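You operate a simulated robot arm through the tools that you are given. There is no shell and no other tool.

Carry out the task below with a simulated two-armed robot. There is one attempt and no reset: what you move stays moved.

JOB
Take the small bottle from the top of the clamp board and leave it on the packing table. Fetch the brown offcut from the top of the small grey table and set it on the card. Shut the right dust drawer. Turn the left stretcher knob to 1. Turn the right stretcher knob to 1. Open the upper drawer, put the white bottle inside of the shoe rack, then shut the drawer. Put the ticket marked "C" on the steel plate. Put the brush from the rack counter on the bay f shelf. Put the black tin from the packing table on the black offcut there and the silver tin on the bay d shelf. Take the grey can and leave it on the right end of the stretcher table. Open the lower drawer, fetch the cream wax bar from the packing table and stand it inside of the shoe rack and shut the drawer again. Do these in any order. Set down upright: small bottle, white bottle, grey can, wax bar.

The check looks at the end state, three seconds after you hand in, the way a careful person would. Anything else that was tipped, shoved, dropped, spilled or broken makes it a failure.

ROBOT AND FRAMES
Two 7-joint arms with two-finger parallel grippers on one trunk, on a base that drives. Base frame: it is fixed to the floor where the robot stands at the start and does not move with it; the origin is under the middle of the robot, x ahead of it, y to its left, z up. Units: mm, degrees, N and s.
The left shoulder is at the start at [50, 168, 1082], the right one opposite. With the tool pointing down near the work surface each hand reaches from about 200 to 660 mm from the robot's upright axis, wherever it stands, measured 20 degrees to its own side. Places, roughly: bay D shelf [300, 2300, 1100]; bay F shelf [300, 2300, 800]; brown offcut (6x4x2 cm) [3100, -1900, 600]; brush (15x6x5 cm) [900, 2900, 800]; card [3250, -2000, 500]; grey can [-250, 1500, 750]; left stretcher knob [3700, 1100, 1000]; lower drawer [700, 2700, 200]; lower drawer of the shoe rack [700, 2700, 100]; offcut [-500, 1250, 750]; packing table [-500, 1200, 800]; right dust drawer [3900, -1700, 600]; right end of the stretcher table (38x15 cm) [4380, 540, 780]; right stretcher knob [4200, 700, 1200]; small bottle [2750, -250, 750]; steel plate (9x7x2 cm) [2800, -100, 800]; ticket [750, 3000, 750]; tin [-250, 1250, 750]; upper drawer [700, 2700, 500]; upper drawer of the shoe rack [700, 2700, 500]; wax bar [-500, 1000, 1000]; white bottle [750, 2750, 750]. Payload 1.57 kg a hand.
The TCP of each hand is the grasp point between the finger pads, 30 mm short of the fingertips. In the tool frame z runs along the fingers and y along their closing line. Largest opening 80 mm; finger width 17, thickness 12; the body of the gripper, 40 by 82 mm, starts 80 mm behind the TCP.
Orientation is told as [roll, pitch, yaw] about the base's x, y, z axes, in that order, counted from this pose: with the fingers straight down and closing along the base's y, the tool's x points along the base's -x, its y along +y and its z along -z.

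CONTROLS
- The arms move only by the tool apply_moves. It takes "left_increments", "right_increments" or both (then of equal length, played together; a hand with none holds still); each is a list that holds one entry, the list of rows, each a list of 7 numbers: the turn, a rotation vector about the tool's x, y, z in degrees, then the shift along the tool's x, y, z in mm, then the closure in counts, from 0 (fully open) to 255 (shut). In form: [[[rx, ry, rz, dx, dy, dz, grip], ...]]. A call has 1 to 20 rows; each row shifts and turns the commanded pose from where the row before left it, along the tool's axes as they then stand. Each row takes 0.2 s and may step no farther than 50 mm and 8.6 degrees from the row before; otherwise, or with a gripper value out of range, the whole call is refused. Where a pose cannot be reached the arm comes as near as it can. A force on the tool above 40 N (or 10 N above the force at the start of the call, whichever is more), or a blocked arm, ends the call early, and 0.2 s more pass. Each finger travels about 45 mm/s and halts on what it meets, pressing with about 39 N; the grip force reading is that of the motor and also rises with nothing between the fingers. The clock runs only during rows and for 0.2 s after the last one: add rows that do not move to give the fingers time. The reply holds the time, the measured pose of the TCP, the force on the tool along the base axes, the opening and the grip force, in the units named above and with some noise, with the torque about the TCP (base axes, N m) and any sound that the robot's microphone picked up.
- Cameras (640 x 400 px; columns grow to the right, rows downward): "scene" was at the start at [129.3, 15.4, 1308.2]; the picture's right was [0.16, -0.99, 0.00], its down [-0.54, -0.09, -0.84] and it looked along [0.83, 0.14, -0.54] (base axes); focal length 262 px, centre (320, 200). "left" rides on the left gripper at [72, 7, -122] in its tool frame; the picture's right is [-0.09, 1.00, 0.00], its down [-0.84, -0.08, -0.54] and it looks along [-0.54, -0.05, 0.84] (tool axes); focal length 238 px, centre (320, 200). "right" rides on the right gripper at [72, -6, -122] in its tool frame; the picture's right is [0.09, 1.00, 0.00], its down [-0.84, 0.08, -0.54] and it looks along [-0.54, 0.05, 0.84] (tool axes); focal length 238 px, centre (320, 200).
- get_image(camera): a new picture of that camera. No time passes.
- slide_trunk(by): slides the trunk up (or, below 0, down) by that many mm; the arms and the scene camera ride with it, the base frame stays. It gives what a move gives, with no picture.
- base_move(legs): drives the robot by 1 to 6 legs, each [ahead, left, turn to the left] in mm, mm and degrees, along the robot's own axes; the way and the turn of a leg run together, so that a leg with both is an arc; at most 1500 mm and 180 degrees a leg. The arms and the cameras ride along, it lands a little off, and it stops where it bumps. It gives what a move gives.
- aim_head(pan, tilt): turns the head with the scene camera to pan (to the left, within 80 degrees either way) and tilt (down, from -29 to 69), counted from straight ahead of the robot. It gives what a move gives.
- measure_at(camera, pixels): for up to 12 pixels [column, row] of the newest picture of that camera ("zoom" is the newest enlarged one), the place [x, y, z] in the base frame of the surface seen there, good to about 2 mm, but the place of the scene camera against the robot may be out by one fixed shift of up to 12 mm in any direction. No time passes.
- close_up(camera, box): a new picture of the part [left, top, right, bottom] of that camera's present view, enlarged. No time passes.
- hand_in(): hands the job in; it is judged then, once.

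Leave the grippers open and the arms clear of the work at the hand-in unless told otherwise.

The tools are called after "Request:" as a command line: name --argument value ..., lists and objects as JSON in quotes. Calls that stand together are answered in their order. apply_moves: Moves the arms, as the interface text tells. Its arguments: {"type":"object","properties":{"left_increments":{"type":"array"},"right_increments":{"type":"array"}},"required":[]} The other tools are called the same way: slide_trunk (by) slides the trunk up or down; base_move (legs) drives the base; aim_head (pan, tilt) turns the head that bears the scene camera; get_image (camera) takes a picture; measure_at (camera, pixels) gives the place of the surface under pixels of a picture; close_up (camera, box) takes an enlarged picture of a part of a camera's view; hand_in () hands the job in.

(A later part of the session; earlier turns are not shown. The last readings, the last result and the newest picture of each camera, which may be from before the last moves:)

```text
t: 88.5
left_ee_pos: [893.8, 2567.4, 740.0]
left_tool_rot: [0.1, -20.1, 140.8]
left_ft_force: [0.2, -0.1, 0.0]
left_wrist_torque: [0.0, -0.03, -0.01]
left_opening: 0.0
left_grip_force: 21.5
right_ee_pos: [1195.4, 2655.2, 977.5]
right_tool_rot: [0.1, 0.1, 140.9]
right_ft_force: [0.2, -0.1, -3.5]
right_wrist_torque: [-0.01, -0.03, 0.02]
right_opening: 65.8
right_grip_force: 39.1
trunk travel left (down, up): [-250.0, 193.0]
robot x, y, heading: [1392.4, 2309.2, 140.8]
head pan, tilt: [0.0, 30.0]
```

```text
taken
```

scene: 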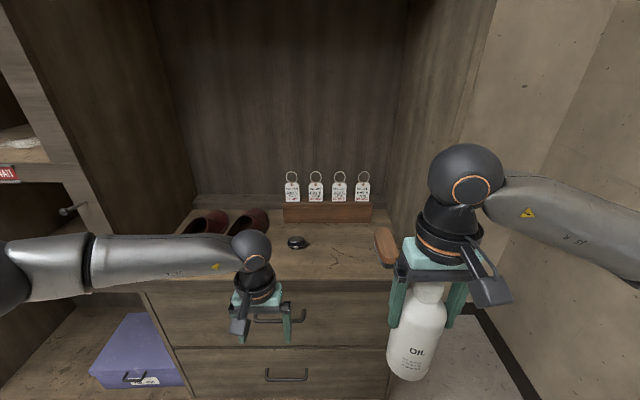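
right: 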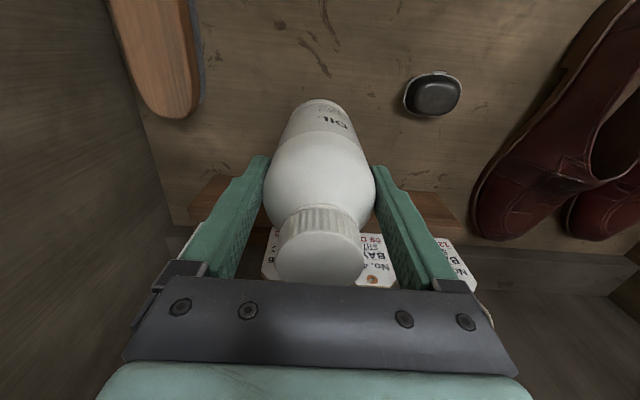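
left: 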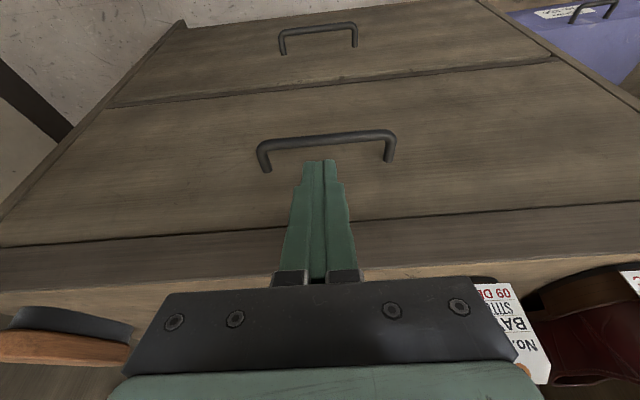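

The closed fingertips are in line with the handle. I go on over the gap behind the bar.

Request:
apply_moves --left_increments '[[[0, 0, 0, -22.6, 2.5, 29.5, 255], [0, 0, 0, -22.6, 2.5, 29.5, 255], [0, 0, 0, 0, 0, 0, 255]]]'

Request:
get_image --camera "left"

```text
t: 89.3
left_ee_pos: [840.6, 2602.8, 706.3]
left_tool_rot: [0.0, -20.2, 140.9]
left_ft_force: [0.1, 0.4, 0.0]
left_wrist_torque: [0.02, -0.01, -0.01]
left_opening: 0.0
left_grip_force: 21.1
right_ee_pos: [1195.0, 2656.1, 977.9]
right_tool_rot: [0.1, 0.1, 141.0]
right_ft_force: [0.0, 0.1, -3.8]
right_wrist_torque: [-0.02, -0.01, -0.02]
right_opening: 65.8
right_grip_force: 38.5
trunk travel left (down, up): [-250.0, 193.0]
robot x, y, heading: [1386.8, 2308.6, 141.0]
head pan, tilt: [0.0, 30.0]
```

```text
taken
```

left: 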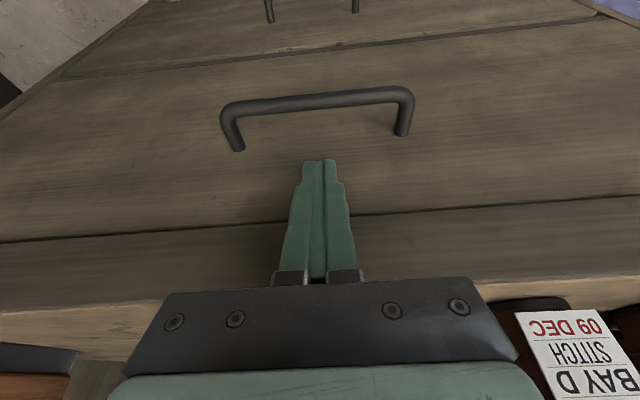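

The tips are at v about 991, above the gap. I go straight down 60 mm behind the bar.

Request:
apply_moves --left_increments '[[[0, 0, 0, 6.8, 0, 18.8, 255], [0, 0, 0, 6.8, 0, 18.8, 255], [0, 0, 0, 6.8, 0, 18.8, 255], [0, 0, 0, 0, 0, 0, 255]]]'

Request:
get_image --camera "left"

```text
t: 90.3
left_ee_pos: [842.5, 2600.0, 646.3]
left_tool_rot: [0.0, -20.1, 140.9]
left_ft_force: [-0.6, 0.1, 1.0]
left_wrist_torque: [0.01, 0.02, -0.02]
left_opening: 0.0
left_grip_force: 21.4
right_ee_pos: [1195.5, 2655.8, 978.0]
right_tool_rot: [0.1, 0.1, 140.9]
right_ft_force: [0.6, -0.2, -3.7]
right_wrist_torque: [0.0, -0.01, -0.01]
right_opening: 65.5
right_grip_force: 38.9
trunk travel left (down, up): [-250.0, 193.0]
robot x, y, heading: [1391.1, 2307.7, 140.9]
head pan, tilt: [0.0, 30.0]
```

```text
taken
```

left: 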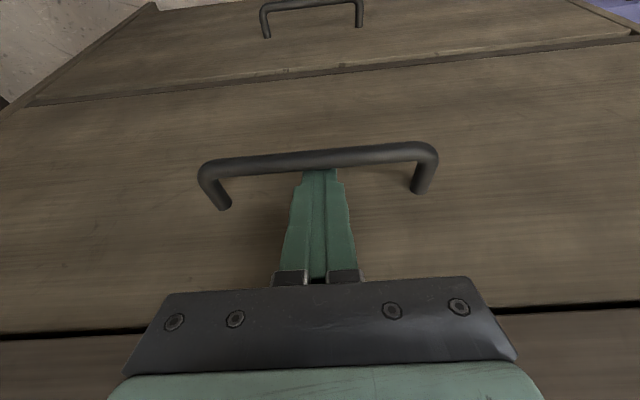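

The tips sit behind the bar with no contact force. I pull straight back, first 60 mm.

Request:
apply_moves --left_increments '[[[0, 0, 0, 18.8, 0, -6.84, 255], [0, 0, 0, 18.8, 0, -6.84, 255], [0, 0, 0, 18.8, 0, -6.84, 255], [0, 0, 0, 0, 0, 0, 255]]]'

Request:
get_image --camera "left"

```text
t: 91.3
left_ee_pos: [889.3, 2560.8, 645.0]
left_tool_rot: [0.0, -20.2, 141.0]
left_ft_force: [-0.3, 0.0, -0.1]
left_wrist_torque: [-0.02, -0.01, 0.02]
left_opening: 0.2
left_grip_force: 21.8
right_ee_pos: [1195.6, 2655.2, 976.9]
right_tool_rot: [0.1, 0.1, 140.9]
right_ft_force: [0.7, 0.2, -3.0]
right_wrist_torque: [0.01, 0.0, 0.03]
right_opening: 66.0
right_grip_force: 38.7
trunk travel left (down, up): [-250.0, 193.0]
robot x, y, heading: [1391.0, 2307.8, 140.8]
head pan, tilt: [0.0, 30.0]
```

```text
taken
```

left: 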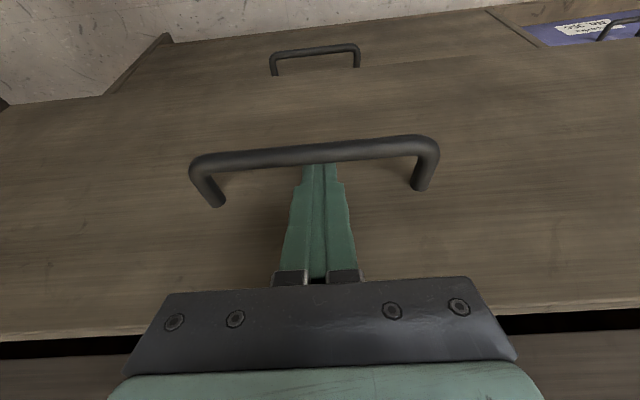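

The drawer comes out (dark gap at the bottom). I pull a further 200 mm.

Request:
apply_moves --left_increments '[[[0, 0, 0, 18.8, 0, -6.84, 255], [0, 0, 0, 18.8, 0, -6.84, 255], [0, 0, 0, 18.8, 0, -6.84, 255], [0, 0, 0, 18.8, 0, -6.84, 255], [0, 0, 0, 18.8, 0, -6.84, 255], [0, 0, 0, 18.8, 0, -6.84, 255], [0, 0, 0, 18.8, 0, -6.84, 255], [0, 0, 0, 18.8, 0, -6.84, 255], [0, 0, 0, 18.8, 0, -6.84, 255], [0, 0, 0, 18.8, 0, -6.84, 255], [0, 0, 0, 0, 0, 0, 255]]]'

Request:
get_image --camera "left"

Request:
get_image --camera "scene"

```text
t: 93.7
left_ee_pos: [1043.6, 2433.5, 644.2]
left_tool_rot: [0.1, -20.0, 141.0]
left_ft_force: [-0.6, -0.2, 0.5]
left_wrist_torque: [0.01, 0.0, 0.03]
left_opening: 0.0
left_grip_force: 21.2
right_ee_pos: [1195.8, 2655.3, 977.5]
right_tool_rot: [0.1, 0.2, 140.9]
right_ft_force: [-0.2, -0.8, -4.1]
right_wrist_torque: [-0.06, -0.02, -0.01]
right_opening: 65.8
right_grip_force: 39.1
trunk travel left (down, up): [-250.0, 193.0]
robot x, y, heading: [1395.8, 2305.5, 141.0]
head pan, tilt: [0.0, 30.0]
```

```text
taken
```

left: 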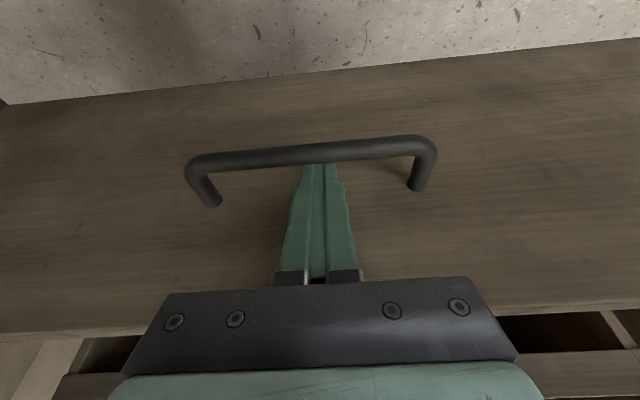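

```text
taken
```

scene: 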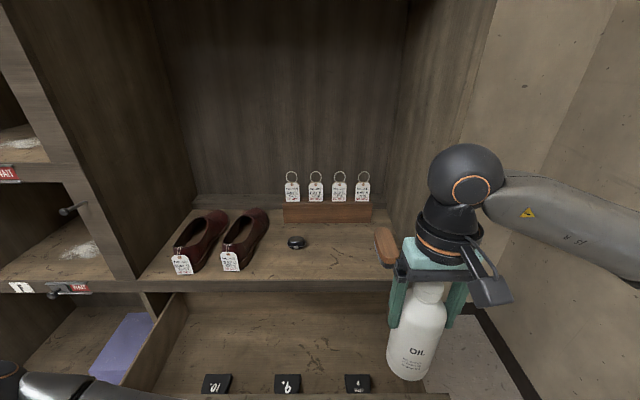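

The drawer is open and I see dark items near its front. I tilt the head down for a look inside.

Request:
aim_head --pan 0 --tilt 55

Request:
get_image --camera "scene"

```text
t: 94.6
left_ee_pos: [1043.6, 2434.5, 644.4]
left_tool_rot: [0.1, -20.1, 141.0]
left_ft_force: [1.9, -0.9, 0.0]
left_wrist_torque: [-0.03, 0.0, -0.03]
left_opening: 0.0
left_grip_force: 20.6
right_ee_pos: [1195.4, 2656.4, 977.3]
right_tool_rot: [0.1, 0.1, 140.9]
right_ft_force: [0.7, -0.9, -3.5]
right_wrist_torque: [0.0, 0.04, 0.01]
right_opening: 65.5
right_grip_force: 39.1
trunk travel left (down, up): [-250.0, 193.0]
robot x, y, heading: [1390.6, 2304.0, 141.1]
head pan, tilt: [0.0, 55.0]
```

```text
taken
```

scene: 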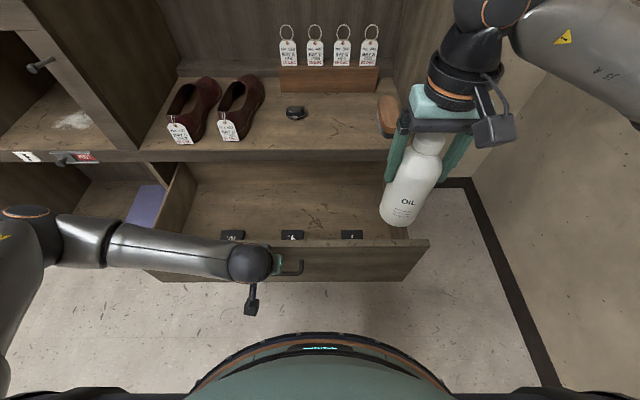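

Three small black pieces lie along the inner front of the drawer; the floor behind them is free. I measure the drawer's inside.

Request:
close_up --camera "scene" --box '[140, 140, 440, 290]'

Request:
measure_at --camera "scene" --pixels '[[300, 210], [300, 190], [350, 200], [250, 215], [292, 236], [351, 236], [380, 215], [300, 155], [300, 243], [400, 240], [185, 185], [405, 265]]'

```text
2.13 times, centred on (290, 215) of scene
```

zoom: 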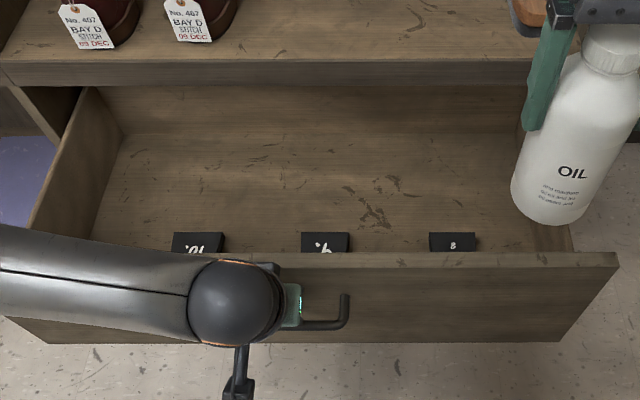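

```text
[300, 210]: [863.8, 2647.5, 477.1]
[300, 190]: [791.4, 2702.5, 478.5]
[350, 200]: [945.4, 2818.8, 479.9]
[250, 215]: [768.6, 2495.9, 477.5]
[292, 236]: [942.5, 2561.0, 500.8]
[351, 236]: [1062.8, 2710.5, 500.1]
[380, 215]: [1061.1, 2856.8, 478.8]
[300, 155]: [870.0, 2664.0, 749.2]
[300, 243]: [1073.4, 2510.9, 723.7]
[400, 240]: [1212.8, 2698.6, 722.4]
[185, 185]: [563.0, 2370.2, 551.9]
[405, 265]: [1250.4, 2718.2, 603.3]
```

The drawer floor is at about z 467 and free at v 900-1000 between two black pieces. I unhook the left hand: a little forward, then up, then back and left.

Request:
apply_moves --left_increments '[[[0, 0, 0, -3.8, 0, 1.4, 255], [0, 0, 0, -10.2, 0, -28.2, 255], [0, 0, 0, -10.2, 0, -28.2, 255], [0, 0, 0, -10.2, 0, -28.2, 255], [0, 0, 0, 10, 30, -30, 255], [0, 0, 0, 10, 30, -30, 255], [0, 0, 0, 10, 30, -30, 255], [0, 0, 0, 10, 30, -30, 255], [0, 0, 0, 0, 0, 0, 255]]]'

Request:
get_image --camera "scene"

```text
t: 96.6
left_ee_pos: [990.5, 2332.0, 813.2]
left_tool_rot: [0.0, -20.0, 141.0]
left_ft_force: [-0.4, -0.4, 0.9]
left_wrist_torque: [0.0, 0.02, -0.02]
left_opening: 0.0
left_grip_force: 21.2
left hand out of reach, approached as far as the arm can: row 7, 8
right_ee_pos: [1195.2, 2654.6, 977.3]
right_tool_rot: [0.1, 0.1, 140.8]
right_ft_force: [-0.2, 0.6, -3.9]
right_wrist_torque: [-0.01, -0.01, -0.01]
right_opening: 65.8
right_grip_force: 39.6
trunk travel left (down, up): [-250.0, 193.0]
robot x, y, heading: [1387.8, 2309.6, 140.9]
head pan, tilt: [0.0, 55.0]
```

```text
taken
```

scene: 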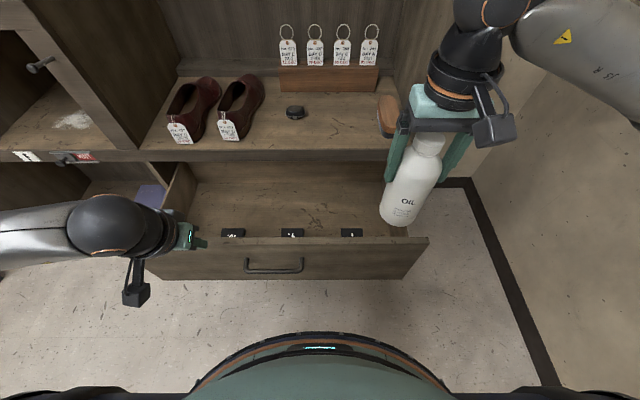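

The drawer stays open. Now I bring the bottle over the drawer at the present height.

Request:
apply_moves --right_increments '[[[0, 0, 0, -38.4, 27.4, 0, 255], [0, 0, 0, -38.4, 27.4, 0, 255], [0, 0, 0, -38.4, 27.4, 0, 255], [0, 0, 0, -38.4, 27.4, 0, 255], [0, 0, 0, -38.4, 27.4, 0, 255], [0, 0, 0, 0, 0, 0, 255]]]'

Request:
get_image --camera "scene"

Request:
get_image --camera "right"

```text
t: 98.0
left_ee_pos: [990.6, 2333.1, 811.1]
left_tool_rot: [-0.1, -20.1, 140.9]
left_ft_force: [0.3, -0.2, 0.1]
left_wrist_torque: [-0.01, 0.04, 0.0]
left_opening: 0.0
left_grip_force: 22.3
right_ee_pos: [961.1, 2670.0, 976.7]
right_tool_rot: [-0.1, 0.0, 141.1]
right_ft_force: [-0.5, 0.3, -3.4]
right_wrist_torque: [0.01, -0.04, 0.02]
right_opening: 65.7
right_grip_force: 38.6
trunk travel left (down, up): [-250.0, 193.0]
robot x, y, heading: [1393.6, 2309.6, 140.9]
head pan, tilt: [0.0, 55.0]
```

```text
taken
```

scene: 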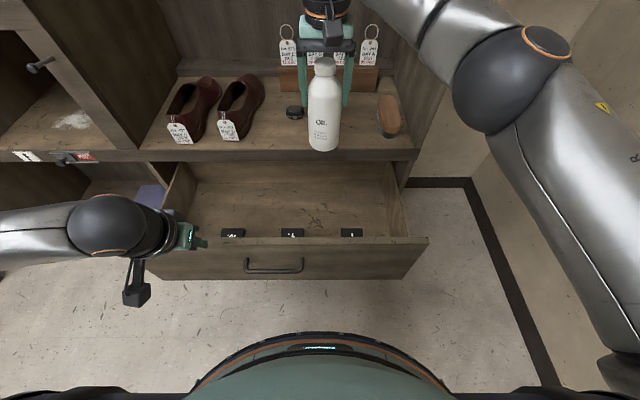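

```text
taken
```

right: 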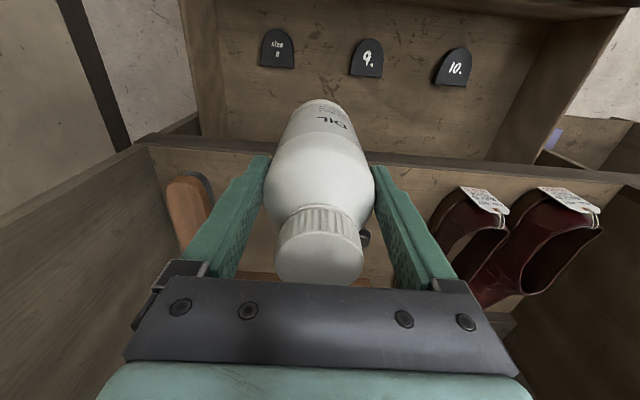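

From the right camera I see heel pieces "8", "9", "10" at (278,48), (368,58), (453,67) and the counter edge at row 150. I measure them with this camera.

Request:
measure_at --camera "right" --pixels '[[278, 65], [368, 75], [453, 83], [410, 115], [260, 110], [300, 15], [400, 160], [250, 155], [320, 90], [230, 30]]'

```text
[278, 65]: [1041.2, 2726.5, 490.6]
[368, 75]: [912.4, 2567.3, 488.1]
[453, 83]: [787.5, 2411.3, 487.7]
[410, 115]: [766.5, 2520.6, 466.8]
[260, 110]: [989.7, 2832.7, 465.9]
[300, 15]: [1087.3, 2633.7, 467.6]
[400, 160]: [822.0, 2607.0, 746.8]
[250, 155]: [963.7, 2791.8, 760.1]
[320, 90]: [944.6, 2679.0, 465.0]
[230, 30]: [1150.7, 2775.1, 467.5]
```

The floor is at z 466 and the heels end at v 902. The bottle above u=2681, v=929 is well placed between "8" and "9". I lower the trunk by 150.

Request:
slide_trunk --by -150

Request:
get_image --camera "scene"

```text
t: 99.8
left_ee_pos: [989.6, 2332.8, 663.1]
left_tool_rot: [0.0, -20.1, 141.0]
left_ft_force: [0.0, -0.4, -0.8]
left_wrist_torque: [0.0, 0.01, 0.03]
left_opening: 0.1
left_grip_force: 20.6
right_ee_pos: [961.0, 2671.5, 827.5]
right_tool_rot: [0.2, 0.1, 140.9]
right_ft_force: [-0.7, -0.4, -3.2]
right_wrist_torque: [0.0, -0.03, -0.02]
right_opening: 65.8
right_grip_force: 39.5
trunk travel left (down, up): [-100.0, 343.0]
robot x, y, heading: [1395.0, 2308.9, 140.7]
head pan, tilt: [0.0, 55.0]
```

```text
taken
```

scene: 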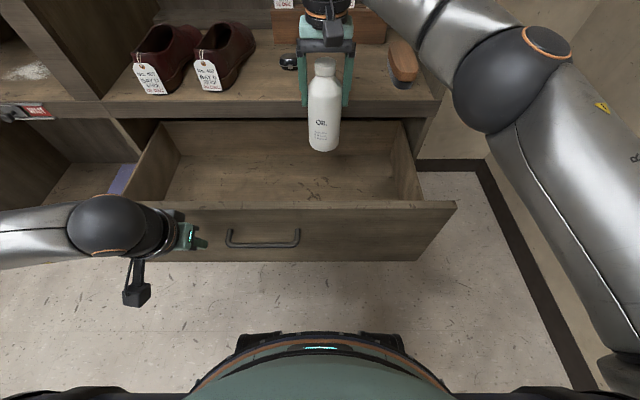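

Clear. I lower the bottle into the drawer with the arm, down to 12 mm above the floor.

Request:
apply_moves --right_increments '[[[0, 0, 0, 0, 0, 40, 255], [0, 0, 0, 0, 0, 40, 255], [0, 0, 0, 0, 0, 40, 255], [0, 0, 0, 0, 0, 40, 255], [0, 0, 0, 0, 0, 40, 255], [0, 0, 0, 0, 0, 26, 255], [0, 0, 0, 0, 0, 0, 255]]]'

Request:
get_image --camera "scene"

Request:
get_image --camera "right"

```text
t: 101.4
left_ee_pos: [991.9, 2332.3, 662.7]
left_tool_rot: [-0.1, -20.0, 141.1]
left_ft_force: [0.6, -0.3, 0.1]
left_wrist_torque: [-0.03, -0.02, -0.02]
left_opening: 0.0
left_grip_force: 21.2
right_ee_pos: [960.3, 2667.8, 597.1]
right_tool_rot: [0.1, 0.0, 141.0]
right_ft_force: [-0.3, 0.5, -3.6]
right_wrist_torque: [-0.03, -0.02, -0.02]
right_opening: 65.5
right_grip_force: 39.0
trunk travel left (down, up): [-100.0, 343.0]
robot x, y, heading: [1390.4, 2305.5, 140.9]
head pan, tilt: [0.0, 55.0]
```

```text
taken
```

scene: 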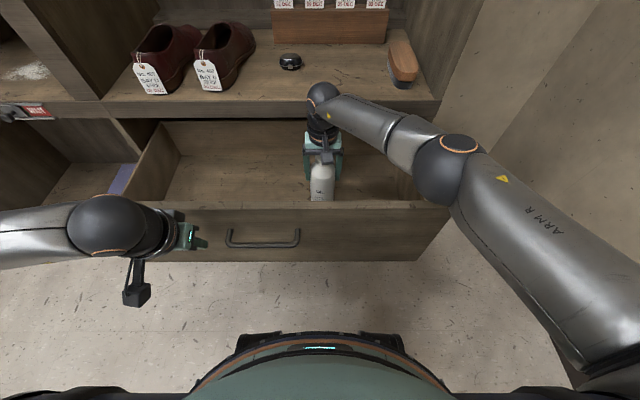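

```text
taken
```

right: 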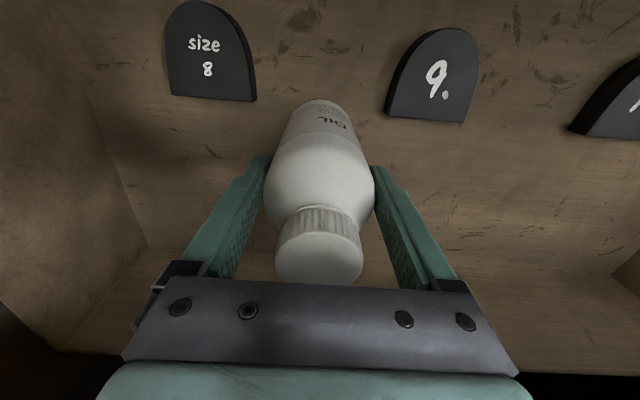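

The bottle is between the heels "8" and "9". I lower gently till it touches.

Request:
apply_moves --right_increments '[[[0, 0, 0, 0, 0, 5, 255], [0, 0, 0, 0, 0, 2, 255], [0, 0, 0, 0, 0, 1, 255], [0, 0, 0, 0, 0, 1, 255], [0, 0, 0, 0, 0, 0, 255]]]'

```text
t: 102.6
left_ee_pos: [990.3, 2330.2, 665.1]
left_tool_rot: [0.0, -20.2, 141.0]
left_ft_force: [-0.1, 0.9, 0.0]
left_wrist_torque: [0.0, 0.0, -0.04]
left_opening: 0.0
left_grip_force: 21.0
right_ee_pos: [958.6, 2668.8, 597.7]
right_tool_rot: [0.2, -0.7, 141.0]
right_ft_force: [-3.4, -5.1, 38.4]
right_wrist_torque: [-0.25, -0.27, -0.11]
right_opening: 65.8
right_grip_force: 39.6
trunk travel left (down, up): [-100.0, 343.0]
robot x, y, heading: [1392.3, 2310.2, 140.8]
head pan, tilt: [0.0, 55.0]
```

Contact was earlier than expected (38 N now). I back off in small steps until the press is light.

Request:
apply_moves --right_increments '[[[0, 0, 0, 0, 0, -4, 255], [0, 0, 0, 0, 0, -3, 255], [0, 0, 0, 0, 0, 0, 255]]]'

```text
t: 103.4
left_ee_pos: [990.8, 2331.8, 662.3]
left_tool_rot: [0.0, -20.0, 141.0]
left_ft_force: [0.7, 0.6, 0.5]
left_wrist_torque: [-0.01, 0.05, 0.02]
left_opening: 0.0
left_grip_force: 21.3
right_ee_pos: [962.5, 2670.4, 598.2]
right_tool_rot: [0.0, -0.1, 140.9]
right_ft_force: [-4.3, -4.2, 8.0]
right_wrist_torque: [-0.29, 0.89, 0.15]
right_opening: 65.8
right_grip_force: 39.2
trunk travel left (down, up): [-100.0, 343.0]
robot x, y, heading: [1388.4, 2307.5, 140.5]
head pan, tilt: [0.0, 55.0]
```

Now 8 N. I open the fingers, then look before lifting.

Request:
apply_moves --right_increments '[[[0, 0, 0, 0, 0, 0, 40], [0, 0, 0, 0, 0, 0, 0], [0, 0, 0, 0, 0, 0, 0], [0, 0, 0, 0, 0, 0, 0]]]'

Request:
get_image --camera "right"

```text
t: 104.4
left_ee_pos: [990.4, 2331.1, 661.8]
left_tool_rot: [0.1, -20.0, 141.0]
left_ft_force: [0.4, -0.2, 0.6]
left_wrist_torque: [0.01, 0.0, -0.04]
left_opening: 0.3
left_grip_force: 21.4
right_ee_pos: [962.6, 2668.7, 598.6]
right_tool_rot: [0.1, 0.1, 140.9]
right_ft_force: [-0.1, 0.2, -0.1]
right_wrist_torque: [-0.01, -0.01, 0.0]
right_opening: 80.2
right_grip_force: 0.0
trunk travel left (down, up): [-100.0, 343.0]
robot x, y, heading: [1395.5, 2307.0, 140.7]
head pan, tilt: [0.0, 55.0]
```

```text
taken
```

right: 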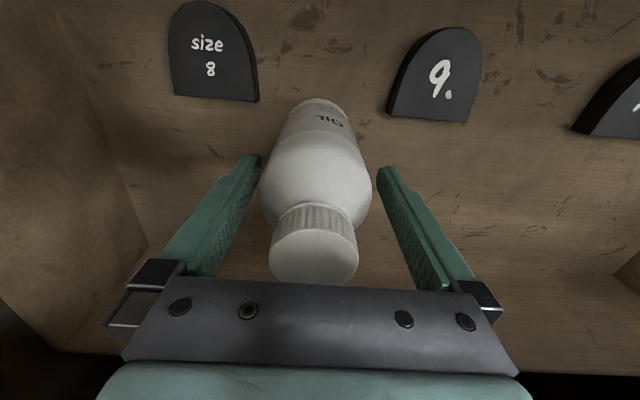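

The bottle stands upright. I lift the right hand straight up and draw it back.

Request:
apply_moves --right_increments '[[[0, 0, 0, 0, 0, -40, 0], [0, 0, 0, 0, 0, -40, 0], [0, 0, 0, 0, 0, -40, 0], [0, 0, 0, 0, 0, -40, 0], [0, 0, 0, 0, 0, -40, 0], [0, 0, 0, 0, 0, -40, 0], [0, 0, 0, 30, -30, -20, 0], [0, 0, 0, 30, -30, 0, 0], [0, 0, 0, 30, -30, 0, 0], [0, 0, 0, 30, -30, 0, 0], [0, 0, 0, 30, -30, 0, 0], [0, 0, 0, 0, 0, 0, 0]]]'

Request:
get_image --camera "scene"

Request:
get_image --camera "left"

```text
t: 107.0
left_ee_pos: [992.0, 2332.4, 661.9]
left_tool_rot: [0.1, -19.9, 141.0]
left_ft_force: [0.0, -0.3, -0.1]
left_wrist_torque: [-0.02, 0.04, 0.02]
left_opening: 0.0
left_grip_force: 21.5
right_ee_pos: [1170.9, 2694.0, 859.4]
right_tool_rot: [0.1, 0.1, 141.0]
right_ft_force: [-0.7, 0.6, 0.4]
right_wrist_torque: [-0.02, 0.0, 0.0]
right_opening: 80.1
right_grip_force: 0.0
trunk travel left (down, up): [-100.0, 343.0]
robot x, y, heading: [1394.2, 2306.8, 140.8]
head pan, tilt: [0.0, 55.0]
```

```text
taken
```

scene: 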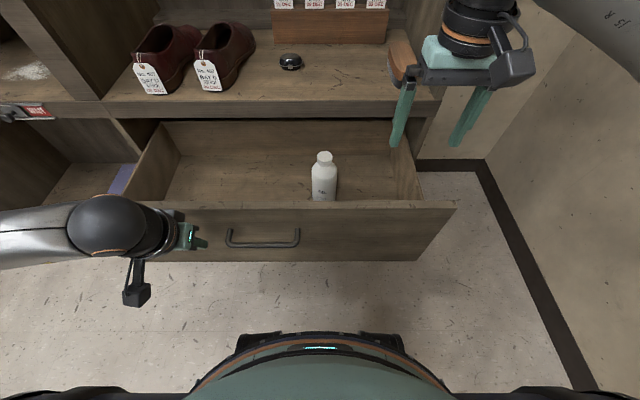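

```text
taken
```

left: 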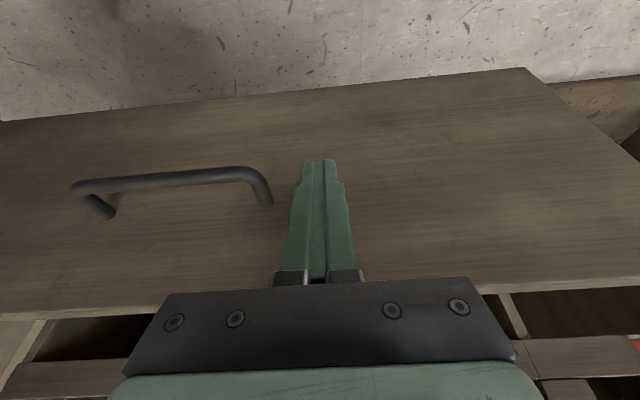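

The bottle stands in the drawer. I measure the drawer face and bar now with the left camera before pushing it shut.

Request:
measure_at --camera "left" --pixels '[[160, 180], [400, 200], [400, 250], [200, 250], [240, 174], [400, 290], [530, 75]]'

```text
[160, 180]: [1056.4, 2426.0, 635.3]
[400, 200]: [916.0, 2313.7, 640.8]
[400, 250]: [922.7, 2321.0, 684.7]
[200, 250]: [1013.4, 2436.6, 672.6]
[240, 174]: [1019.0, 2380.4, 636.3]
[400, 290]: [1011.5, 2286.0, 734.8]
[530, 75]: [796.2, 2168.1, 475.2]
```

The face is at v 741 (open by 263 mm), the bar sticks out to 702. I raise the left tips above the bar, move right to the drawer's middle, then approach the face.

Request:
apply_moves --left_increments '[[[0, 0, 0, -8.5, 0, -23.5, 255], [0, 0, 0, -8.5, 0, -23.5, 255], [0, 0, 0, 0, -38, 0, 255], [0, 0, 0, 0, -38, 0, 255], [0, 0, 0, 0, -38, 0, 255], [0, 0, 0, -14.1, 0, 5.1, 255], [0, 0, 0, 0, 0, 0, 255]]]'

Request:
get_image --camera "left"

```text
t: 108.6
left_ee_pos: [1042.7, 2434.9, 711.4]
left_tool_rot: [0.1, -19.9, 140.9]
left_ft_force: [0.5, 0.4, 0.1]
left_wrist_torque: [0.0, 0.01, 0.02]
left_opening: 0.0
left_grip_force: 21.1
left hand out of reach, approached as far as the arm can: row 1, 2
right_ee_pos: [1170.9, 2692.9, 859.4]
right_tool_rot: [0.2, 0.1, 140.9]
right_ft_force: [-0.3, -0.2, -0.2]
right_wrist_torque: [0.01, -0.01, 0.02]
right_opening: 79.7
right_grip_force: 0.1
trunk travel left (down, up): [-100.0, 343.0]
robot x, y, heading: [1389.8, 2306.5, 140.8]
head pan, tilt: [0.0, 55.0]
```

```text
taken
```

left: 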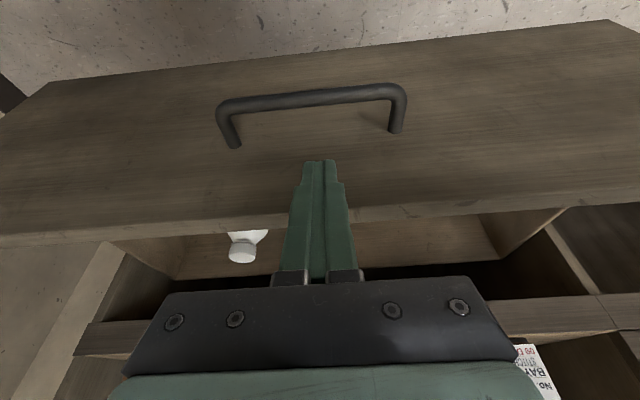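

The tips are just in front of the face at z 683. I push slowly, easing in so the bottle is not jerked.

Request:
apply_moves --left_increments '[[[0, 0, 0, -2.8, 0, 1.0, 255], [0, 0, 0, -4.7, 0, 1.7, 255], [0, 0, 0, -5.6, 0, 2.05, 255], [0, 0, 0, -7.5, 0, 2.7, 255], [0, 0, 0, -9.4, 0, 3.4, 255], [0, 0, 0, -9.4, 0, 3.4, 255], [0, 0, 0, -9.4, 0, 3.4, 255], [0, 0, 0, -9.4, 0, 3.4, 255], [0, 0, 0, -9.4, 0, 3.4, 255], [0, 0, 0, -9.4, 0, 3.4, 255], [0, 0, 0, -9.4, 0, 3.4, 255], [0, 0, 0, -9.4, 0, 3.4, 255], [0, 0, 0, -9.4, 0, 3.4, 255], [0, 0, 0, -9.4, 0, 3.4, 255], [0, 0, 0, -9.4, 0, 3.4, 255], [0, 0, 0, -9.4, 0, 3.4, 255], [0, 0, 0, -7.5, 0, 2.7, 255], [0, 0, 0, -4.7, 0, 1.7, 255], [0, 0, 0, -2.8, 0, 1.0, 255], [0, 0, 0, 0, 0, 0, 255]]]'

Request:
get_image --camera "left"

Request:
get_image --camera "scene"

```text
t: 112.8
left_ee_pos: [919.5, 2538.0, 711.4]
left_tool_rot: [0.0, -20.0, 140.9]
left_ft_force: [-0.2, -1.5, 0.1]
left_wrist_torque: [0.02, 0.05, -0.02]
left_opening: 0.0
left_grip_force: 21.5
right_ee_pos: [1170.8, 2693.7, 860.0]
right_tool_rot: [0.1, -0.1, 140.9]
right_ft_force: [0.3, 1.1, -0.7]
right_wrist_torque: [-0.02, 0.01, 0.02]
right_opening: 79.7
right_grip_force: 0.1
trunk travel left (down, up): [-100.0, 343.0]
robot x, y, heading: [1392.8, 2303.8, 141.0]
head pan, tilt: [0.0, 55.0]
```

```text
taken
```

left: 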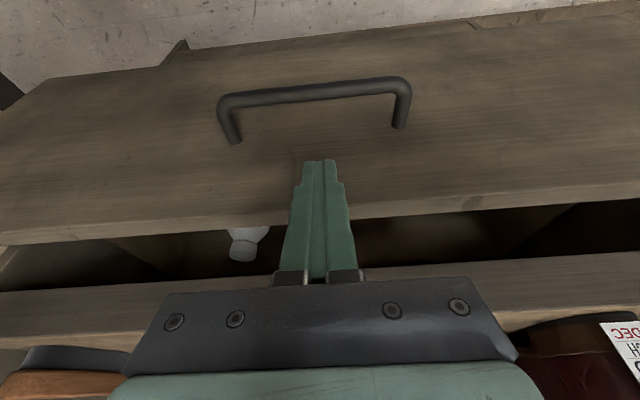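

```text
taken
```

scene: 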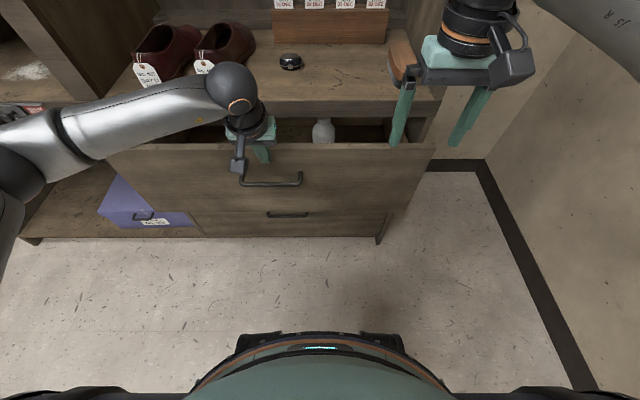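

The drawer is now about 107 mm from shut. I push on, slowing down at the end.

Request:
apply_moves --left_increments '[[[0, 0, 0, -2.8, 0, 1.0, 255], [0, 0, 0, -4.7, 0, 1.7, 255], [0, 0, 0, -7.5, 0, 2.7, 255], [0, 0, 0, -9.4, 0, 3.4, 255], [0, 0, 0, -9.4, 0, 3.4, 255], [0, 0, 0, -9.4, 0, 3.4, 255], [0, 0, 0, -9.4, 0, 3.4, 255], [0, 0, 0, -9.4, 0, 3.4, 255], [0, 0, 0, -9.4, 0, 3.4, 255], [0, 0, 0, -9.4, 0, 3.4, 255], [0, 0, 0, -7.5, 0, 2.7, 255], [0, 0, 0, -4.7, 0, 1.7, 255], [0, 0, 0, -2.8, 0, 1.0, 255], [0, 0, 0, -1.9, 0, 0.7, 255], [0, 0, 0, 0, 0, 0, 255]]]'

Request:
get_image --camera "left"

Request:
get_image --camera "scene"

```text
t: 116.0
left_ee_pos: [838.5, 2601.7, 711.2]
left_tool_rot: [0.0, -20.0, 140.9]
left_ft_force: [-0.9, 0.2, 0.2]
left_wrist_torque: [0.02, 0.01, -0.01]
left_opening: 0.0
left_grip_force: 21.3
right_ee_pos: [1171.4, 2693.7, 859.5]
right_tool_rot: [0.1, -0.1, 140.9]
right_ft_force: [0.1, 0.5, -0.2]
right_wrist_torque: [0.0, 0.05, 0.01]
right_opening: 79.9
right_grip_force: 0.1
trunk travel left (down, up): [-100.0, 343.0]
robot x, y, heading: [1398.2, 2304.6, 140.9]
head pan, tilt: [0.0, 55.0]
```

```text
taken
```

left: 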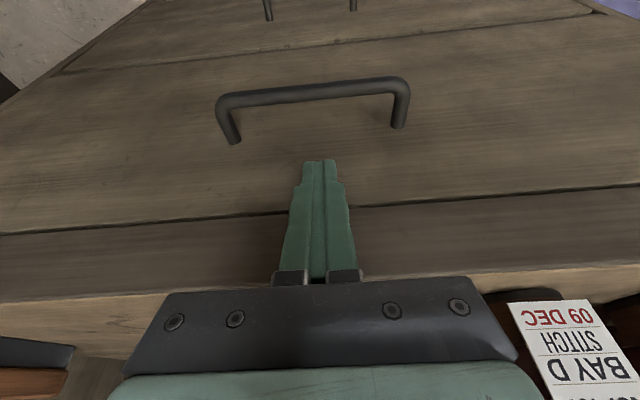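

```text
taken
```

scene: 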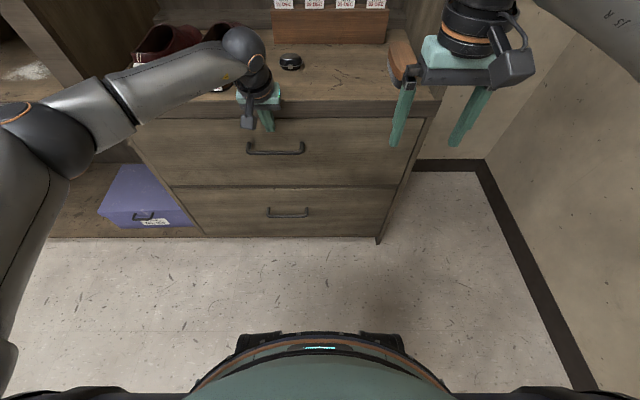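

The drawer looks nearly flush. I measure the face against its shut place (v 1004).

Request:
measure_at --camera "left" --pixels '[[200, 180], [440, 170], [200, 205], [200, 250], [440, 240], [300, 30], [300, 94]]'

```text
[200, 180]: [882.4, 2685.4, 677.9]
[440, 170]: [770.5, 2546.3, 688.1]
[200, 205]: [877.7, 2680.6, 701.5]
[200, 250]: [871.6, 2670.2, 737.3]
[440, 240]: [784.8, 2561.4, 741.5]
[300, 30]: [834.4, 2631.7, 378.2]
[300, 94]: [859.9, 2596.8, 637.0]
```

The face is at v 1000, still about 4 mm short. I push 5 mm more in 1 mm steps and watch the force.

Request:
apply_moves --left_increments '[[[0, 0, 0, -0.94, 0, 0.34, 255], [0, 0, 0, -0.94, 0, 0.34, 255], [0, 0, 0, -0.94, 0, 0.34, 255], [0, 0, 0, -0.94, 0, 0.34, 255], [0, 0, 0, -0.94, 0, 0.34, 255], [0, 0, 0, 0, 0, 0, 255]]]'

Request:
get_image --camera "left"

Request:
measure_at --camera "left" --pixels '[[200, 180], [440, 170], [200, 205], [300, 30]]'

```text
t: 117.4
left_ee_pos: [835.3, 2604.2, 711.4]
left_tool_rot: [0.1, -19.8, 141.0]
left_ft_force: [13.5, -17.2, 3.3]
left_wrist_torque: [-0.18, -0.44, 0.09]
left_opening: 0.2
left_grip_force: 21.1
right_ee_pos: [1171.4, 2692.6, 860.8]
right_tool_rot: [0.1, 0.0, 140.8]
right_ft_force: [-0.4, 0.1, 0.5]
right_wrist_torque: [-0.01, 0.01, 0.03]
right_opening: 79.9
right_grip_force: 0.0
trunk travel left (down, up): [-100.0, 343.0]
robot x, y, heading: [1390.6, 2305.6, 140.9]
head pan, tilt: [0.0, 55.0]
```

```text
taken
```

left: 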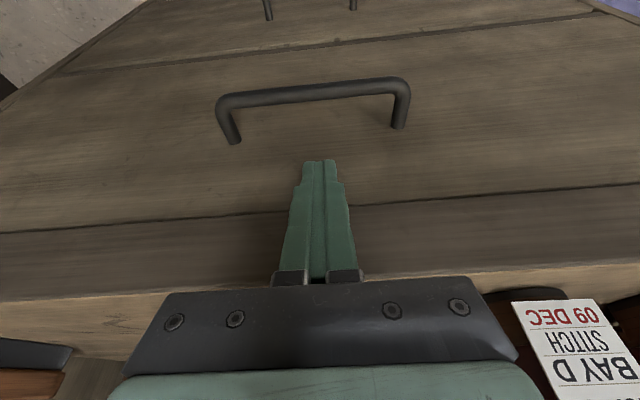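

```text
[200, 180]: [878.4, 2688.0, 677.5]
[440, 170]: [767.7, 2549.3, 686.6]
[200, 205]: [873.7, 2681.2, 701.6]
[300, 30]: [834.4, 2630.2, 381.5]
```

The drawer is shut (face back at v 1004.7, 22 N). I withdraw the left hand, untilt it and open it, then park it higher.

Request:
apply_moves --left_increments '[[[0, 0, 0, 37.6, 0, -13.7, 255], [0, 0, 0, 37.6, 0, -13.7, 255], [0, 0, 0, 37.6, 0, -13.7, 255], [0, 0, 0, 37.6, 0, -13.7, 200], [0, 6.67, 0, 0, 0, -30, 100], [0, 6.67, 0, 0, 0, -30, 0], [0, 6.66, 0, 0, 0, -30, 0], [0, 0, 0, 0, 15, -40, 0], [0, 0, 0, 0, 15, -40, 0], [0, 0, 0, 10, 15, -40, 0], [0, 0, 0, 0, 0, 0, 0]]]'

Request:
get_image --camera "scene"

```text
t: 119.8
left_ee_pos: [957.3, 2448.0, 917.5]
left_tool_rot: [0.1, 0.1, 140.9]
left_ft_force: [-0.3, 0.2, 0.3]
left_wrist_torque: [-0.03, 0.01, 0.01]
left_opening: 79.9
left_grip_force: 0.0
right_ee_pos: [1171.2, 2693.6, 859.4]
right_tool_rot: [0.2, -0.1, 140.9]
right_ft_force: [0.3, -0.8, -0.2]
right_wrist_torque: [0.01, -0.01, -0.02]
right_opening: 80.2
right_grip_force: 0.1
trunk travel left (down, up): [-100.0, 343.0]
robot x, y, heading: [1395.3, 2310.0, 140.8]
head pan, tilt: [0.0, 55.0]
```

```text
taken
```

scene: 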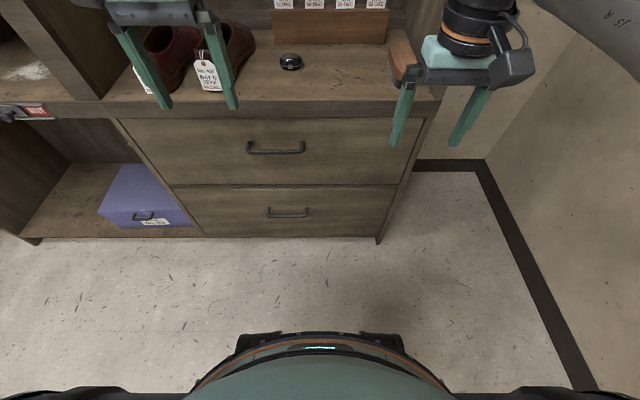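

Next the brush. I raise and draw back the left hand, and drive 180 mm ahead so that the right hand can reach the brush.

Request:
apply_moves --left_increments '[[[0, 0, 0, 30, 0, -35, 0], [0, 0, 0, 30, 0, -35, 0], [0, 0, 0, 0, 0, 0, 0]]]' --right_increments '[[[0, 0, 0, 0, 0, -35, 0], [0, 0, 0, 0, 0, -35, 0], [0, 0, 0, 0, 0, -35, 0]]]'

Request:
base_move --legs '[[175, -20, 0]]'

Request:
get_image --camera "right"

Request:
get_image --camera "scene"

```text
t: 120.6
left_ee_pos: [1001.8, 2411.3, 992.5]
left_tool_rot: [0.0, 0.0, 141.0]
left_ft_force: [0.2, -0.7, 0.2]
left_wrist_torque: [0.02, 0.0, -0.03]
left_opening: 80.1
left_grip_force: 0.0
right_ee_pos: [1170.9, 2694.5, 967.4]
right_tool_rot: [0.0, 0.1, 140.9]
right_ft_force: [-0.3, -0.6, -0.7]
right_wrist_torque: [-0.03, 0.03, -0.01]
right_opening: 80.1
right_grip_force: 0.1
trunk travel left (down, up): [-100.0, 343.0]
robot x, y, heading: [1391.4, 2307.0, 140.9]
head pan, tilt: [0.0, 55.0]
```

```text
t: 122.1
left_ee_pos: [879.3, 2537.4, 992.1]
left_tool_rot: [-0.1, 0.0, 141.0]
left_ft_force: [0.1, -0.6, -0.2]
left_wrist_torque: [0.01, -0.02, -0.03]
left_opening: 79.8
left_grip_force: 0.1
right_ee_pos: [1048.4, 2819.9, 966.6]
right_tool_rot: [0.1, 0.0, 140.8]
right_ft_force: [-0.1, -0.6, 0.4]
right_wrist_torque: [0.0, 0.01, 0.0]
right_opening: 80.0
right_grip_force: 0.2
trunk travel left (down, up): [-100.0, 343.0]
robot x, y, heading: [1270.6, 2436.6, 141.0]
head pan, tilt: [0.0, 55.0]
```

```text
taken
```

right: 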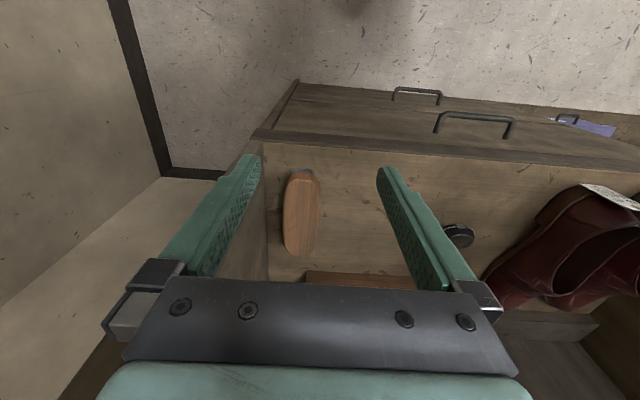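

```text
taken
```

scene: 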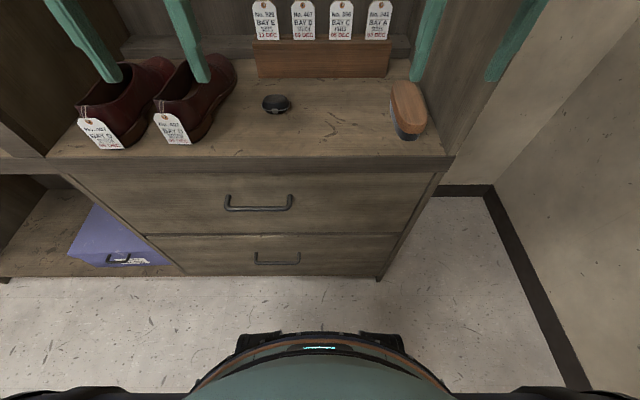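

The brush lies at (300,212) in the right camera, its length running away from me. I measure its ends and sides and the side panel.

Request:
measure_at --camera "right" --pixels '[[302, 175], [300, 250], [286, 215], [318, 215], [301, 212], [302, 165], [350, 220], [270, 260], [262, 200], [345, 278]]'

Request:
close_up --camera "right" --box '[240, 140, 400, 290]'

```text
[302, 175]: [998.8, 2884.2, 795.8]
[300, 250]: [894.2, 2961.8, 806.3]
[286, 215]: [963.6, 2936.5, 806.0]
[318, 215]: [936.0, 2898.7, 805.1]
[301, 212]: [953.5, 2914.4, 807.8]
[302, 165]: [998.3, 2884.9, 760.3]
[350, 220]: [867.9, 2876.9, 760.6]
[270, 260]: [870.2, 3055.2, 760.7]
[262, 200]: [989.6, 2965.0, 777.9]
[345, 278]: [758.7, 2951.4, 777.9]
```

```text
2.67 times, centred on (320, 215) of right
```

zoom: 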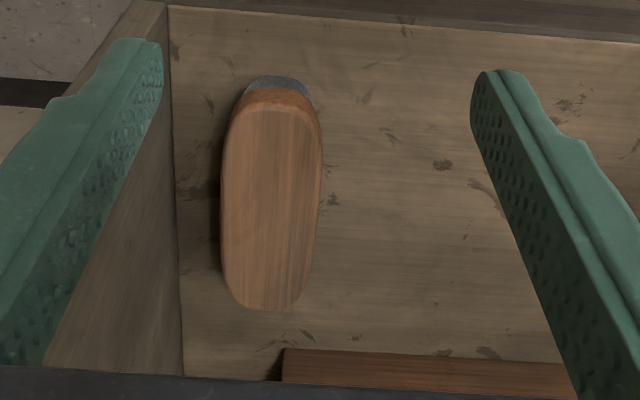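

The brush is 48 mm wide on top, centred at u=2868, v=1097, top z 807; the side panel is at u=2928. I tilt the right hand 45 degrees forward, part-close it to about 71 mm and come above the brush.

Request:
apply_moves --right_increments '[[[0, 0, -2.5, 0, 0, 0, 28], [0, -7.5, 0, 0, 0, 0, 28], [0, -7.5, 0, 0, 0, 0, 28], [0, -7.5, 0, 0, 0, 0, 28], [0, -7.5, 0, 0, 0, 0, 28], [0, -7.5, 0, 0, 0, 0, 28], [0, -7.5, 0, 0, 0, 0, 28], [0, 0, 0, -3, -3.2, 35.2, 28], [0, 0, 0, -3, -3.2, 35.2, 28], [0, 0, 0, -3, -3.2, 35.2, 28], [0, 0, 0, 0, 0, 0, 28]]]'

Request:
get_image --camera "right"

Request:
get_image --camera "scene"

```text
t: 124.5
left_ee_pos: [878.1, 2537.7, 992.4]
left_tool_rot: [-0.1, 0.0, 140.9]
left_ft_force: [0.2, 0.0, 0.1]
left_wrist_torque: [-0.01, -0.03, 0.02]
left_opening: 80.0
left_grip_force: 0.0
right_ee_pos: [990.9, 2878.7, 895.3]
right_tool_rot: [0.2, -44.9, 143.3]
right_ft_force: [-0.5, -0.1, 0.0]
right_wrist_torque: [0.0, 0.02, 0.0]
right_opening: 71.3
right_grip_force: 0.0
trunk travel left (down, up): [-100.0, 343.0]
robot x, y, heading: [1268.2, 2433.3, 140.8]
head pan, tilt: [0.0, 55.0]
```

```text
taken
```

right: 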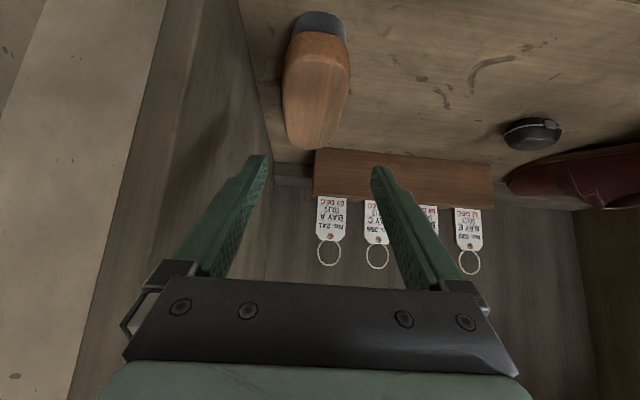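

```text
taken
```

scene: 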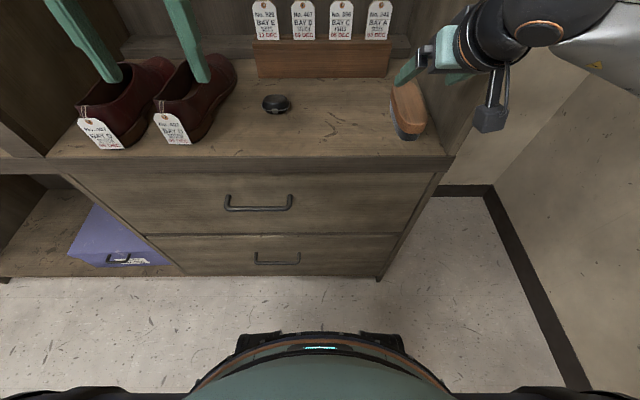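

I go on to the spot above the brush's middle, then look.

Request:
apply_moves --right_increments '[[[0, 0, 0, -2.4, -3.75, 34.4, 28], [0, 0, 0, -2.4, -3.75, 34.4, 28], [0, 0, 0, 0, 0, 0, 28]]]'

Request:
get_image --camera "right"

Request:
close_up --camera "scene" --box '[360, 30, 480, 150]'

```text
t: 125.3
left_ee_pos: [878.5, 2538.1, 992.4]
left_tool_rot: [-0.1, 0.0, 141.0]
left_ft_force: [0.0, 0.2, 0.6]
left_wrist_torque: [-0.02, 0.01, 0.02]
left_opening: 80.0
left_grip_force: 0.0
right_ee_pos: [951.7, 2913.1, 850.7]
right_tool_rot: [0.1, -45.0, 143.3]
right_ft_force: [-0.4, 0.4, 0.5]
right_wrist_torque: [-0.01, -0.02, -0.01]
right_opening: 71.3
right_grip_force: 0.1
trunk travel left (down, up): [-100.0, 343.0]
robot x, y, heading: [1270.9, 2434.3, 140.9]
head pan, tilt: [0.0, 55.0]
```

```text
taken
```

right: 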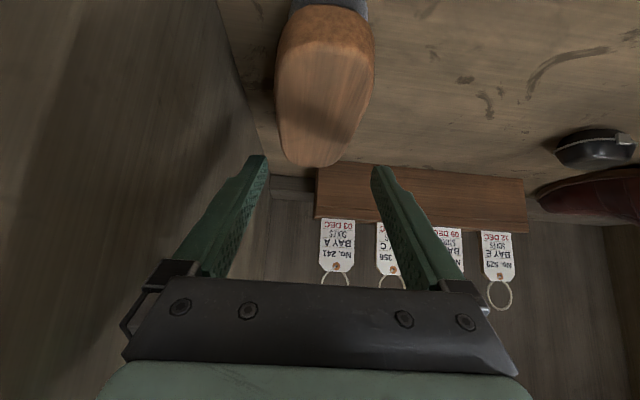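

```text
3.33 times, centred on (420, 90) of scene
```

zoom: 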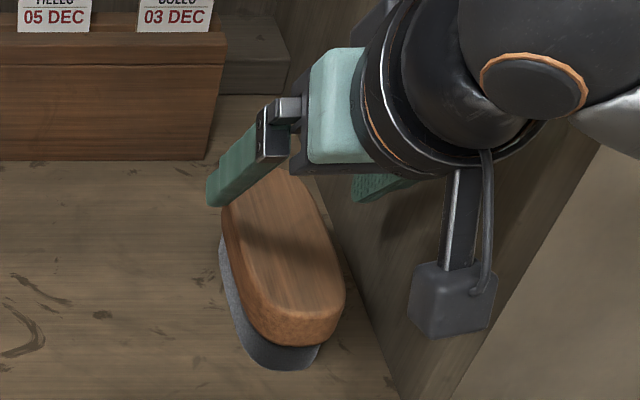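

The fingers straddle the brush. I go straight down 57 mm and close.

Request:
apply_moves --right_increments '[[[0, 0, 0, 13.4, -1, 13.4, 28], [0, 0, 0, 13.4, -1, 13.4, 28], [0, 0, 0, 13.4, 0, 13.4, 28], [0, 0, 0, 0, 0, 0, 28]]]'

Request:
get_image --camera "right"

```text
t: 126.3
left_ee_pos: [879.3, 2539.2, 992.0]
left_tool_rot: [0.0, 0.0, 140.9]
left_ft_force: [-0.7, 1.0, 0.0]
left_wrist_torque: [0.01, 0.02, 0.01]
left_opening: 80.0
left_grip_force: 0.0
right_ee_pos: [954.1, 2916.9, 797.2]
right_tool_rot: [0.0, -45.0, 143.4]
right_ft_force: [0.1, 0.1, -0.1]
right_wrist_torque: [0.0, 0.0, 0.02]
right_opening: 71.0
right_grip_force: 0.0
trunk travel left (down, up): [-100.0, 343.0]
robot x, y, heading: [1269.8, 2433.0, 140.7]
head pan, tilt: [0.0, 55.0]
```

```text
taken
```

right: 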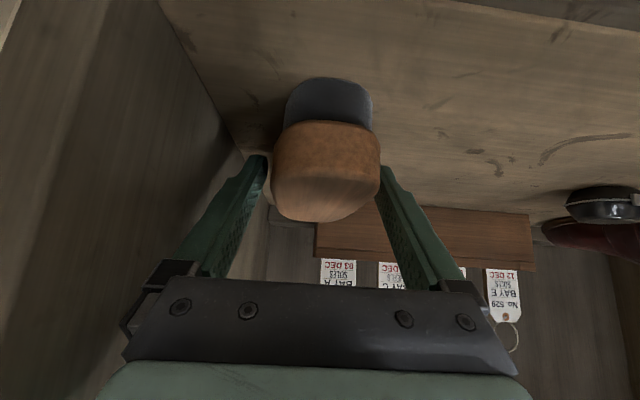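

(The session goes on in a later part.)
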